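You operate a simulated robot arm through the tools that you are given. There is no shell and no other tool. Be economical: measure what you need, move in short steps, check, and stop when the job is done.

You are at the controls of a simulated robot arm. One attempt, no reset.

## Task
Take the pane cleaner bottle and leave it on top of the blue dustpan.

Only the result counts: the job must be done as asked and must still hold three seconds after the hand-in. Knocking over, shifting, dropping, spilling or breaking anything else fails it.

## Robot
A 7-joint arm with a two-finger parallel gripper, fixed in place. Base frame: the origin is at the foot of the arm, x ahead of it, y to its left, z up; the work surface is at about z = 0. Units: m, degrees, N and s.
With the tool pointing down near the work surface it reaches from about 0.24 to 0.62 m from the base axis. Its first joint turns from -66.0 to 66.0 degrees. Payload 2.6 kg.
The TCP is the grasp point between the finger pads, 0.03 m short of the fingertips. In the tool frame z runs along the fingers and y along their closing line. Largest opening 0.094 m; finger width 0.028, thickness 0.01; the body of the gripper, 0.05 by 0.096 m, starts 0.055 m behind the TCP.
Orientation is told as [roll, pitch, yaw] about the base's x, y, z axes, in that order, counted from this pose: with the fingers straight down and closing along the base's y, the tool's x points along the base's -x, its y along +y and its z along -z.

## Interface
- The arm moves only by the tool move_arm. Its arguments are lists of equal length, an entry for each row: "turn": the turn, a rotation vector about the tool's x, y, z in degrees, a list of three; "offset": the shift along the tool's x, y, z in m, a list of three; "grip": the finger opening in m, from 0 to 0.094. In form: {"turn": [[wx, wy, wz], ...], "offset": [[dx, dy, dz], ...], "grip": [grip, ...]}. A call has 1 to 12 rows; each row shifts and turns the commanded pose from where the row before left it, along the tool's axes as they then stand. Each row takes 0.2 s and may step no farther than 0.05 m and 8.6 degrees from the row before; otherwise, or with a gripper value out of range, the whole call is refused. Where a pose cannot be reached the arm comes as near as it can. A force on the tool above 40 N (or 10 N above the force at the start of the call, whichever is more), or a blocked arm, ends the call early, and 0.2 s more pass. The fingers move at their own pace (about 0.072 m/s each) and stop on an object; they squeeze with about 26 N. The grip force told is the motor's: it shows also when the fingers shut on nothing. Time passes only in rows, and 0.2 s behind the last, so rows that do not move let the fingers close. The reply holds the time, the measured pose of the TCP, the force on the tool along the base axes, the opening and the grip force, in the units named above and with some noise.
- Cameras (640 x 400 px; columns grow to the right, rows downward): "scene" is fixed at [0.0285, 0.4288, 0.5562]; the picture's right is [-0.82, -0.57, 0.00], its down [-0.37, 0.53, -0.76] and it looks along [0.43, -0.62, -0.65] (base axes); focal length 282 px, centre (320, 200). "wrist" rides on the gripper at [-0.037, 0, -0.058] in the tool frame; the picture's right is [0.00, -1.00, 0.00], its down [0.97, 0.00, -0.24] and it looks along [0.24, 0.00, 0.97] (tool axes); focal length 218 px, centre (320, 200).
- grab_frame(camera): a new picture of that camera. No time passes.
- pixel_to_xyz(camera, pixels): for up to 12 pixels [column, row] of the newest picture of that camera ("zoom" is the newest enlarged one), the place [x, y, z] in the base frame of the surface seen there, good to about 0.002 m. No time passes.
- inspect(camera, box): a new picture of the part [left, top, right, bottom] of that camera's present view, enlarged. No time passes.
- close_job(): hands the job in; it is judged then, once.

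Keep the steps short. Do not move on a guess: measure, check each grasp and each placing, and mend mistakes. In all there are 60 turns and 20 pictures (those below and enlarged ones count). Leave the gripper open and the arm clear of the work at the hand-in unless told otherwise, and finish with a single line.

The tools are called by a JSON object that holds its "method" and its "body". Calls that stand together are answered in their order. move_arm: Moves the arm, as the interface text tells. Its arguments: {"type":"object","properties":{"turn":{"type":"array"},"offset":{"type":"array"},"grip":{"type":"array"}},"required":["turn","offset","grip"]} The other tools are called the same way: grab_frame (camera) takes a picture; pixel_to_xyz (camera, pixels) gives the place of the surface under pixels of a picture; inspect (camera, box) takes an enlarged picture of a part of a camera's view; close_job () hands the job in.

At the start:

```text
clock: 0.0
tool_pos: [0.3867, 0.103, 0.3286]
tcp_rot: [-0.1, 0.0, 0.0]
wrist_force: [0.5, 0.2, 0.2]
gripper_width: 0.094
gripper_force: 0.1
```

scene: 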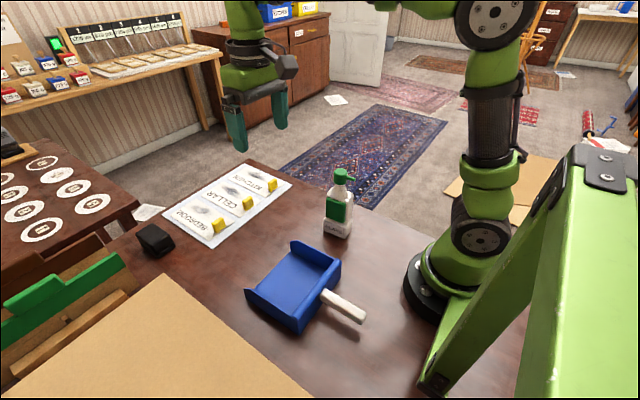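
wrist: 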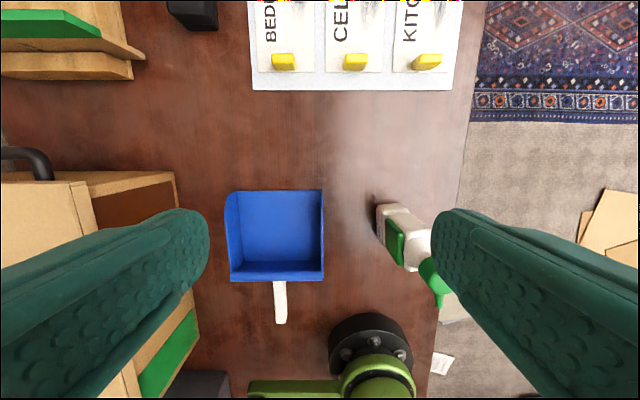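

The bottle stands at about (340,205) and the dustpan at (295,285) in the scene picture. I'll enlarge that area so I can measure both.

{"method": "inspect", "body": {"camera": "scene", "box": [230, 150, 390, 350]}}

{"method": "pixel_to_xyz", "body": {"camera": "scene", "pixels": [[340, 172], [343, 182], [336, 212], [325, 232], [348, 236], [295, 280], [265, 290], [300, 325], [318, 250], [290, 245], [345, 305], [300, 300]]}}

{"method": "pixel_to_xyz", "body": {"camera": "wrist", "pixels": [[275, 225], [245, 210], [310, 205], [240, 250], [310, 250], [275, 271], [230, 230], [280, 310], [390, 215], [395, 245], [415, 240], [432, 275]]}}

```text
2.00 times, centred on (310, 250) of scene
```

zoom: 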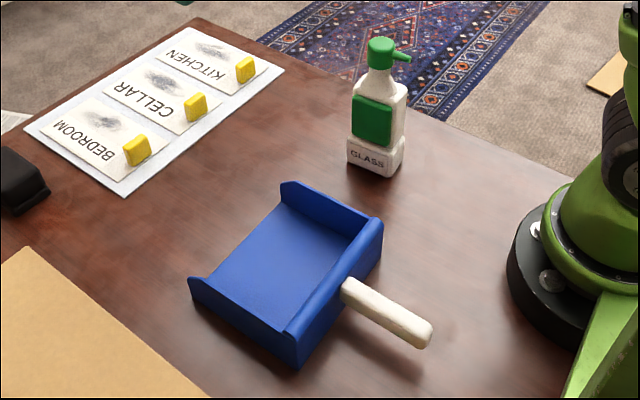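

```text
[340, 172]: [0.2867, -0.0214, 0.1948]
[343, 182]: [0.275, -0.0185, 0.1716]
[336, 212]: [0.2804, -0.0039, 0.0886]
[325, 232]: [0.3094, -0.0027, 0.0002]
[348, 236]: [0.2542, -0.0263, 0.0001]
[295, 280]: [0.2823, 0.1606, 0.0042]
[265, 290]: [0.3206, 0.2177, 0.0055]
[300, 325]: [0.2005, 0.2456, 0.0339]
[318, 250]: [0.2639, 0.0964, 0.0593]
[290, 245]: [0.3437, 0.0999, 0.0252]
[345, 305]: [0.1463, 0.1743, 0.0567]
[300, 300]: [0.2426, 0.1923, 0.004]
```

```text
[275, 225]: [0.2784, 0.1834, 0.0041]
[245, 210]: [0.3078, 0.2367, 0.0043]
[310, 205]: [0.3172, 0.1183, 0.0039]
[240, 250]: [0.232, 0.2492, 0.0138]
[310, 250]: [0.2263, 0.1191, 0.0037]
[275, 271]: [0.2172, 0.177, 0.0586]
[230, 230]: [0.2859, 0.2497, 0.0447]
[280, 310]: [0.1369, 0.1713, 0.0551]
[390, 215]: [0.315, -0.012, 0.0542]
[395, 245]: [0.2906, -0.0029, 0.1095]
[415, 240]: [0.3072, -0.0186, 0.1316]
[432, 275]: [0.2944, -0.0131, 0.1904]
```

The bottle is labelled GLASS, so it is the pane cleaner. The dustpan floor is at z≈0.004 and its back wall rises to about 0.06 on the base side. Next I'll enlarge the bottle to get its outline.

{"method": "inspect", "body": {"camera": "scene", "box": [300, 160, 380, 245]}}

{"method": "inspect", "body": {"camera": "wrist", "box": [200, 170, 460, 332]}}

```text
4.71 times, centred on (340, 202) of scene
```

zoom: 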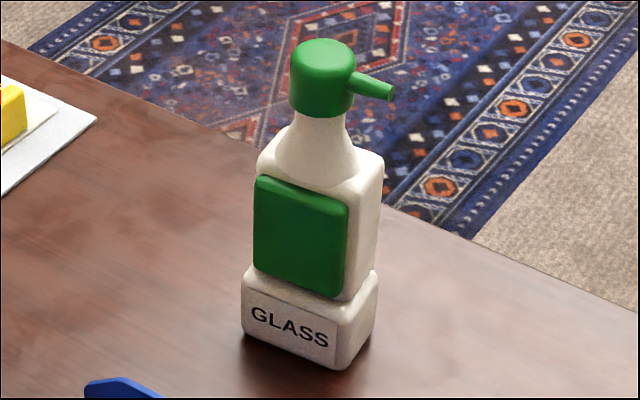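

```text
2.46 times, centred on (330, 251) of wrist
```

zoom: 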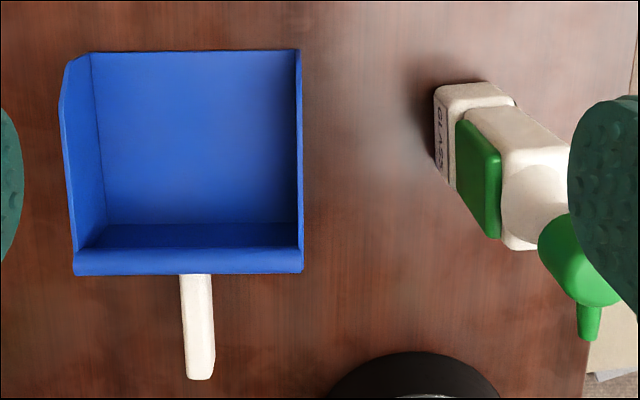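

The wrist zoom shows the bottle's wide face turned towards the dustpan, with the nozzle towards the base. I'll measure points on the bottle's faces and the dustpan's rim.

{"method": "pixel_to_xyz", "body": {"camera": "scene", "pixels": [[325.5, 227], [342, 233.5], [345, 233.5], [350.5, 227], [329, 203], [342, 208], [347.5, 212], [352, 203], [341, 174], [352.5, 178.5], [337, 184], [333, 190]]}}

{"method": "pixel_to_xyz", "body": {"camera": "zoom", "pixels": [[440, 92], [500, 92], [437, 150], [480, 115], [510, 120], [550, 145], [460, 130], [85, 65], [295, 65], [298, 150], [70, 150], [190, 262]]}}

```text
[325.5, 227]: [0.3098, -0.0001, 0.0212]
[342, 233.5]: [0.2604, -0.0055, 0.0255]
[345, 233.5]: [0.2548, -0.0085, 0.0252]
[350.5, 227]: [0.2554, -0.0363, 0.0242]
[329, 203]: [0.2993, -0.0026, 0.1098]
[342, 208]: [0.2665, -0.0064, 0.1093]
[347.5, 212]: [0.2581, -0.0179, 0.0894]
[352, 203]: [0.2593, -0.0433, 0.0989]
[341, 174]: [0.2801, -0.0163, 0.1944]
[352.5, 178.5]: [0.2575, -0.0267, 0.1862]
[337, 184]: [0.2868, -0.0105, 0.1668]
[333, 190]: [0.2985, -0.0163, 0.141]
```

```text
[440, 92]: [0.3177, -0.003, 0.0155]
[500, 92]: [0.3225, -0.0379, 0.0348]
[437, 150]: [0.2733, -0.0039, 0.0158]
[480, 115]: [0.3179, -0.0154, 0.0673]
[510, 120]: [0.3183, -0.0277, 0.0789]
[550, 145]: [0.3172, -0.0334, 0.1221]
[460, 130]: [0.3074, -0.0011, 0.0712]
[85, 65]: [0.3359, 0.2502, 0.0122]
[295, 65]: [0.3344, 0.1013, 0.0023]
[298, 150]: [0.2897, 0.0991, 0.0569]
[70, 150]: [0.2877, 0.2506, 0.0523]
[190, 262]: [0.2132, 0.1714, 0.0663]
```

The bottle's axis is at about (0.288, -0.025). It is yawed about 6°, its top is at z≈0.198, and the cap (about 0.03 m across) spans z 0.168–0.198. I'll grip the cap from above, so I'm moving over it at the present height, with fingertips at z≈0.30, and turning to the bottle's yaw.

{"method": "move_arm", "body": {"turn": [[0, 0, 0], [0, 0, 0], [0, 0, 0], [0, 0, 0], [0, 0, -6], [0, 0, 0]], "offset": [[0.0247, -0.032, 0], [0.0247, -0.032, 0], [0.0247, -0.032, 0], [0.0246, -0.032, 0], [0, 0, 0], [0, 0, 0]], "grip": [0.094, 0.094, 0.094, 0.094, 0.094, 0.094]}}

{"method": "grab_frame", "body": {"camera": "wrist"}}

{"method": "grab_frame", "body": {"camera": "scene"}}

```text
clock: 1.4
tool_pos: [0.2884, -0.0242, 0.3289]
tcp_rot: [0.1, 0.0, 6.1]
wrist_force: [-0.1, -0.8, 0.3]
gripper_width: 0.094
gripper_force: 0.0
```

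```text
14 pictures are left
```

wrist: 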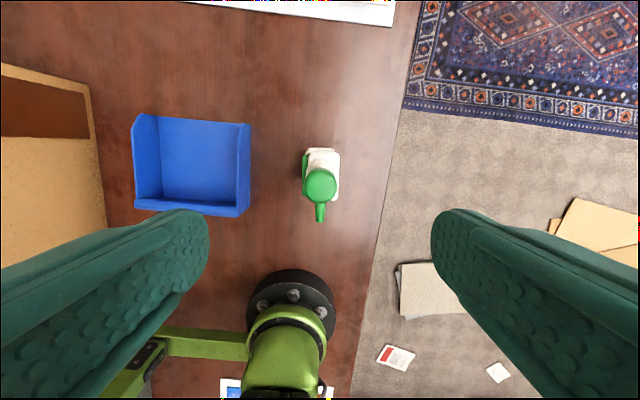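

```text
13 pictures are left
```

scene: 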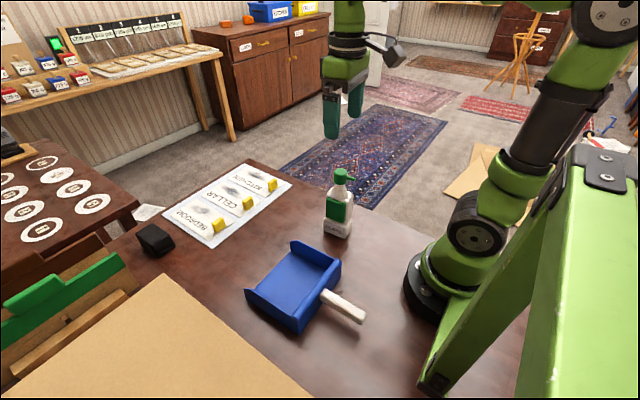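

In the wrist picture the cap is at column 319.5, so it is centred between the fingers. I'll check the cap's position with a few pixels.

{"method": "pixel_to_xyz", "body": {"camera": "wrist", "pixels": [[319, 172], [319, 182], [319, 192], [306, 182], [332, 182], [320, 199], [320, 216], [310, 154], [335, 154]]}}

```text
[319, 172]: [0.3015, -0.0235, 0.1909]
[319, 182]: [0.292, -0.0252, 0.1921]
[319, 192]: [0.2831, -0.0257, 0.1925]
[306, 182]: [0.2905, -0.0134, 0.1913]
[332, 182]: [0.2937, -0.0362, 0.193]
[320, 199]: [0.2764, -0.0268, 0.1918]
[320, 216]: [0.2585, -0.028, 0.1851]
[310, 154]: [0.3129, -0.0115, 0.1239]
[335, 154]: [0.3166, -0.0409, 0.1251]
```

The cap's centre is at (0.289, -0.025) with its top at z≈0.193, and the TCP is already over it. I'll descend straight to z≈0.176 with the fingers open.

{"method": "move_arm", "body": {"turn": [[0, 0, 0], [0, 0, 0], [0, 0, 0], [0, 0, 0], [0, 0, 0], [0, 0, 0]], "offset": [[0, -0.001, 0.035], [0, 0, 0.035], [0, 0, 0.035], [0, 0, 0.03], [0, 0, 0.018], [0, 0, 0]], "grip": [0.094, 0.094, 0.094, 0.094, 0.094, 0.094]}}

{"method": "inspect", "body": {"camera": "scene", "box": [290, 130, 390, 245]}}

```text
clock: 2.8
tool_pos: [0.2875, -0.0251, 0.1732]
tcp_rot: [0.0, 0.0, 5.9]
wrist_force: [0.2, 0.4, -0.4]
gripper_width: 0.0939
gripper_force: 0.1
```

```text
3.48 times, centred on (340, 188) of scene
```

zoom: 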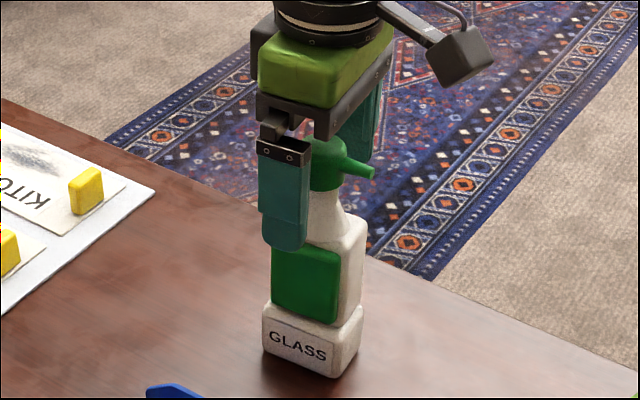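

The fingers straddle the cap with clearance on both sides. I'll close them without moving the arm.

{"method": "move_arm", "body": {"turn": [[0, 0, 0], [0, 0, 0], [0, 0, 0], [0, 0, 0], [0, 0, 0]], "offset": [[0, 0, 0], [0, 0, 0], [0, 0, 0], [0, 0, 0], [0, 0, 0]], "grip": [0.06, 0.04, 0.01, 0.01, 0.01]}}

```text
clock: 4.0
tool_pos: [0.2882, -0.0255, 0.1741]
tcp_rot: [0.0, 0.0, 6.0]
wrist_force: [-0.8, 0.1, 0.3]
gripper_width: 0.0313
gripper_force: 25.2
```

The fingers stopped at 0.031 m with 25 N, which matches the cap. I'll lift a little to check that the bottle comes with them.

{"method": "move_arm", "body": {"turn": [[0, 0, 0], [0, 0, 0], [0, 0, 0]], "offset": [[0, 0, -0.01], [0, 0, -0.02], [0, 0, 0]], "grip": [0.01, 0.01, 0.01]}}

{"method": "inspect", "body": {"camera": "scene", "box": [290, 130, 390, 245]}}

```text
clock: 4.8
tool_pos: [0.2877, -0.0258, 0.2047]
tcp_rot: [0.1, 0.1, 6.1]
wrist_force: [-0.1, -1.3, -3.0]
gripper_width: 0.0313
gripper_force: 26.2
```

```text
3.48 times, centred on (340, 188) of scene
```

zoom: 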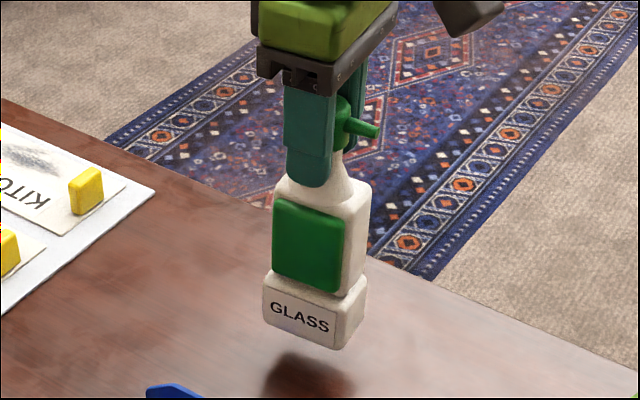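

The bottle hangs upright, with a load of about 3 N. I'll raise it until its bottom is near z≈0.11, above the 0.06 rim, and take out the yaw so it lines up with the pan. Then I'll carry it to (0.281, 0.175).

{"method": "move_arm", "body": {"turn": [[0, 0, 0], [0, 0, 0], [0, 0, 0], [0, 0, 3], [0, 0, 3], [0, 0, 0]], "offset": [[0, 0, -0.03], [0, 0, -0.03], [0, 0, -0.02], [0, 0, 0], [0, 0, 0], [0, 0, 0]], "grip": [0.01, 0.01, 0.01, 0.01, 0.01, 0.01]}}

{"method": "move_arm", "body": {"turn": [[0, 0, 0], [0, 0, 0], [0, 0, 0], [0, 0, 0], [0, 0, 0], [0, 0, 0], [0, 0, 0], [0, 0, 0], [0, 0, 0], [0, 0, 0]], "offset": [[0.001, 0.015, 0], [0.001, 0.025, 0], [0.001, 0.03, 0], [0.001, 0.03, 0], [0.001, 0.03, 0], [0.001, 0.03, 0], [0.001, 0.025, 0], [0, 0.0158, 0], [0, 0, 0], [0, 0, 0]], "grip": [0.01, 0.01, 0.01, 0.01, 0.01, 0.01, 0.01, 0.01, 0.01, 0.01]}}

{"method": "grab_frame", "body": {"camera": "scene"}}

{"method": "grab_frame", "body": {"camera": "wrist"}}

```text
clock: 6.2
tool_pos: [0.2881, -0.027, 0.2856]
tcp_rot: [0.0, -0.1, 0.0]
wrist_force: [0.6, 0.3, -2.8]
gripper_width: 0.0314
gripper_force: 25.6
```

```text
clock: 8.4
tool_pos: [0.2797, 0.1734, 0.2858]
tcp_rot: [0.0, 0.0, 0.0]
wrist_force: [-0.4, -0.3, -2.4]
gripper_width: 0.0316
gripper_force: 26.2
```

```text
10 pictures are left
```

scene: 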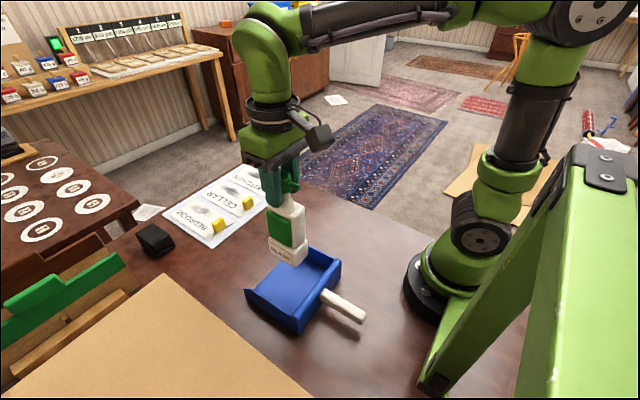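

```text
9 pictures are left
```

wrist: 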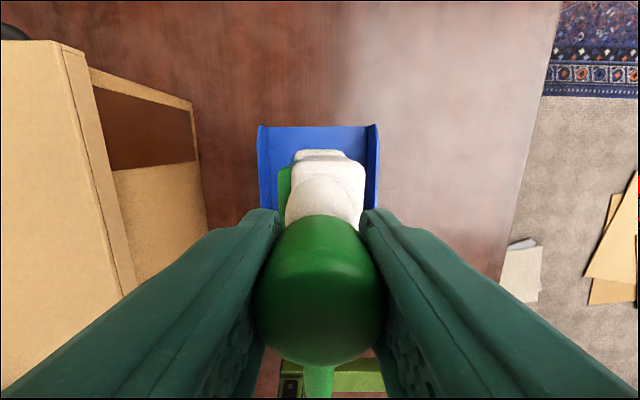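

The bottle is over the middle of the pan. Before lowering I'll check the heights of its bottom edge, the pan floor and the cardboard box on the left.

{"method": "pixel_to_xyz", "body": {"camera": "scene", "pixels": [[272, 254], [294, 261], [304, 253], [268, 212], [291, 219], [263, 295], [163, 275], [250, 340], [316, 390]]}}

{"method": "pixel_to_xyz", "body": {"camera": "wrist", "pixels": [[80, 70], [120, 280], [200, 200], [268, 140], [370, 140], [320, 152], [320, 135]]}}

```text
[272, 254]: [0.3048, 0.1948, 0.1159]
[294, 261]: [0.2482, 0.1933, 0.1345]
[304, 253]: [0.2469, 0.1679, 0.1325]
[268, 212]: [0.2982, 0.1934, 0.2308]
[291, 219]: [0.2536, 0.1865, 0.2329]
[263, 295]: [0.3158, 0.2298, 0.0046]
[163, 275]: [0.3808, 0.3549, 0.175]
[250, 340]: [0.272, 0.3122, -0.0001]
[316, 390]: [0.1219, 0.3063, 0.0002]
```

```text
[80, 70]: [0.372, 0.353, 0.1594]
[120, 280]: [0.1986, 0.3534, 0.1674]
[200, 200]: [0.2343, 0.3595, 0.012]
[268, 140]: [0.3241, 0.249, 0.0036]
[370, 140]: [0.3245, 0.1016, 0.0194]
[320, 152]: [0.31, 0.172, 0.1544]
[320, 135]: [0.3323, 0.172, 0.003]
```

The box starts at y≈0.35, well clear. The bottle rested on the table at TCP z=0.174, so it should touch the pan floor at TCP z≈0.178. I'll lower it to about 8 mm above that.

{"method": "move_arm", "body": {"turn": [[0, 0, 0], [0, 0, 0], [0, 0, 0], [0, 0, 0], [0, 0, 0], [0, 0, 0]], "offset": [[0, 0, 0.025], [0, 0, 0.03], [0, 0, 0.025], [0, 0, 0.015], [0, 0, 0.005], [0, 0, 0]], "grip": [0.01, 0.01, 0.01, 0.01, 0.01, 0.01]}}

{"method": "move_arm", "body": {"turn": [[0, 0, 0], [0, 0, 0], [0, 0, 0], [0, 0, 0]], "offset": [[0, 0, 0.003], [0, 0, 0.002], [0, 0, 0.001], [0, 0, 0]], "grip": [0.01, 0.01, 0.01, 0.01]}}

{"method": "inspect", "body": {"camera": "scene", "box": [230, 190, 390, 350]}}

```text
clock: 9.8
tool_pos: [0.2794, 0.1738, 0.185]
tcp_rot: [0.0, 0.0, 0.1]
wrist_force: [-0.4, 0.1, -2.2]
gripper_width: 0.0313
gripper_force: 26.2
```

```text
clock: 10.8
tool_pos: [0.2789, 0.1739, 0.1796]
tcp_rot: [0.0, 0.0, -0.1]
wrist_force: [0.6, -0.2, -2.3]
gripper_width: 0.0314
gripper_force: 25.8
```

```text
2.50 times, centred on (310, 270) of scene
```

zoom: 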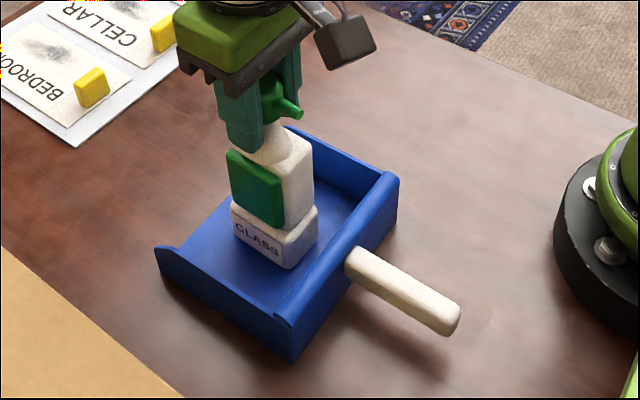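

The bottle is still hanging, with a load of -2.3 N. I'll go down in 1 mm steps until the load comes off.

{"method": "move_arm", "body": {"turn": [[0, 0, 0], [0, 0, 0], [0, 0, 0]], "offset": [[0, 0, 0.001], [0, 0, 0.0005], [0, 0, 0]], "grip": [0.01, 0.01, 0.01]}}

```text
clock: 11.6
tool_pos: [0.2805, 0.174, 0.1783]
tcp_rot: [0.0, 0.0, -0.1]
wrist_force: [-0.7, -0.9, -1.5]
gripper_width: 0.0313
gripper_force: 25.7
```

{"method": "move_arm", "body": {"turn": [[0, 0, 0], [0, 0, 0]], "offset": [[0, 0, 0.001], [0, 0, 0]], "grip": [0.01, 0.01]}}

```text
clock: 12.2
tool_pos: [0.2805, 0.1752, 0.178]
tcp_rot: [0.2, -0.1, 0.0]
wrist_force: [-5.6, -0.2, 16.2]
gripper_width: 0.0315
gripper_force: 25.8
```

The force has risen to +16 N, so the bottle is on the pan floor. I'll ease up 0.7 mm to take off the pressing and check the load.

{"method": "move_arm", "body": {"turn": [[0, 0, 0], [0, 0, 0]], "offset": [[0, 0, -0.0007], [0, 0, 0]], "grip": [0.01, 0.01]}}

```text
clock: 12.8
tool_pos: [0.2807, 0.1734, 0.1776]
tcp_rot: [0.0, -0.1, 0.0]
wrist_force: [-2.5, 2.0, 11.3]
gripper_width: 0.0312
gripper_force: 25.5
```

There is still +11 N of pressing, so I'll ease up another 1 mm.

{"method": "move_arm", "body": {"turn": [[0, 0, 0], [0, 0, 0]], "offset": [[0, 0, -0.001], [0, 0, 0]], "grip": [0.01, 0.01]}}

```text
clock: 13.4
tool_pos: [0.2803, 0.173, 0.1784]
tcp_rot: [-0.1, 0.0, 0.0]
wrist_force: [1.7, 1.0, 2.1]
gripper_width: 0.0311
gripper_force: 25.6
```

The load is now light at +2 N, so the bottle is resting on the pan. I'll open the fingers slowly without moving the arm.

{"method": "move_arm", "body": {"turn": [[0, 0, 0], [0, 0, 0], [0, 0, 0], [0, 0, 0], [0, 0, 0], [0, 0, 0]], "offset": [[0, 0, 0], [0, 0, 0], [0, 0, 0], [0, 0, 0], [0, 0, 0], [0, 0, 0]], "grip": [0.034, 0.04, 0.06, 0.08, 0.094, 0.094]}}

{"method": "inspect", "body": {"camera": "scene", "box": [230, 190, 390, 350]}}

```text
clock: 14.8
tool_pos: [0.2801, 0.1743, 0.1777]
tcp_rot: [0.0, 0.1, 0.0]
wrist_force: [0.7, 0.3, -0.1]
gripper_width: 0.0939
gripper_force: 0.1
```

```text
2.50 times, centred on (310, 270) of scene
```

zoom: 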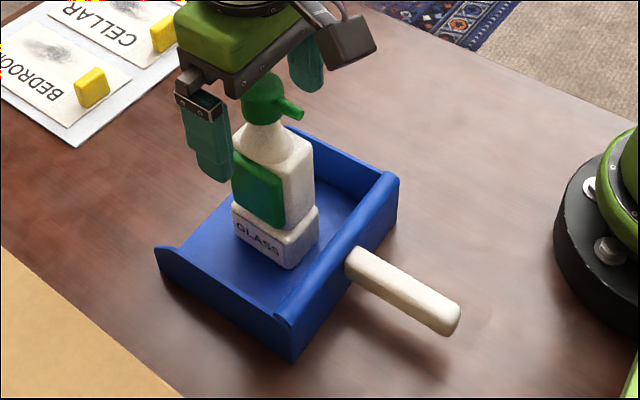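

The bottle stands free in the pan and the fingers are clear of it. I'll raise the arm straight up and check.

{"method": "move_arm", "body": {"turn": [[0, 0, 0], [0, 0, 0], [0, 0, 0], [0, 0, 0], [0, 0, 0], [0, 0, 0], [0, 0, 0]], "offset": [[0, 0, -0.02], [0, 0, -0.035], [0, 0, -0.035], [0, 0, -0.035], [0, 0, -0.025], [0, 0, 0], [0, 0, 0]], "grip": [0.094, 0.094, 0.094, 0.094, 0.094, 0.094, 0.094]}}

{"method": "grab_frame", "body": {"camera": "scene"}}

{"method": "grab_frame", "body": {"camera": "wrist"}}

```text
clock: 16.4
tool_pos: [0.2801, 0.1735, 0.3288]
tcp_rot: [0.0, 0.0, 0.1]
wrist_force: [1.3, 0.1, -0.6]
gripper_width: 0.0939
gripper_force: 0.0
```

```text
6 pictures are left
```

scene: 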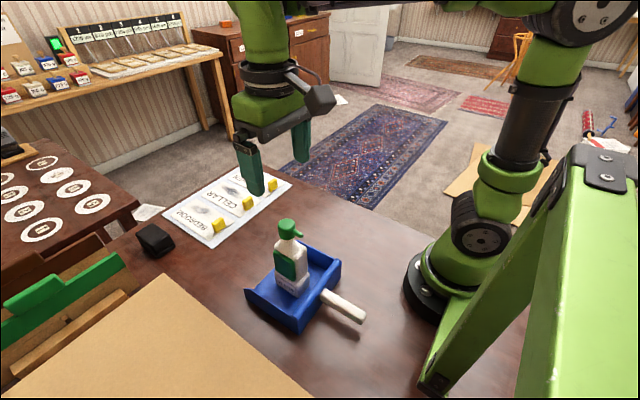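

```text
5 pictures are left
```

wrist: 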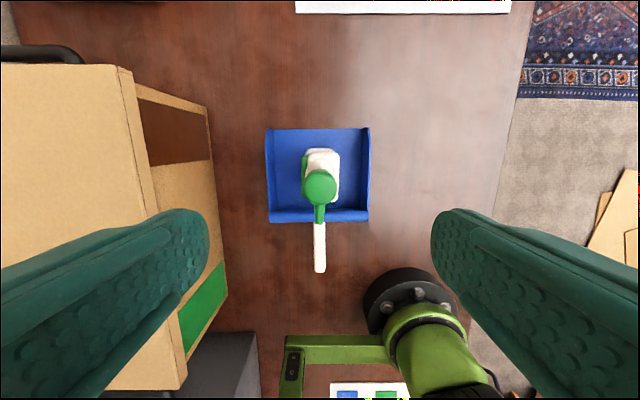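

The bottle stands upright in the middle of the dustpan, which hasn't moved, and the arm is clear with the gripper open. I'm handing in the job.

{"method": "close_job", "body": {}}

```text
The job is handed in.
```

The pane cleaner bottle is standing upright on the blue dustpan, nothing else appears to have been disturbed, and the job is handed in.
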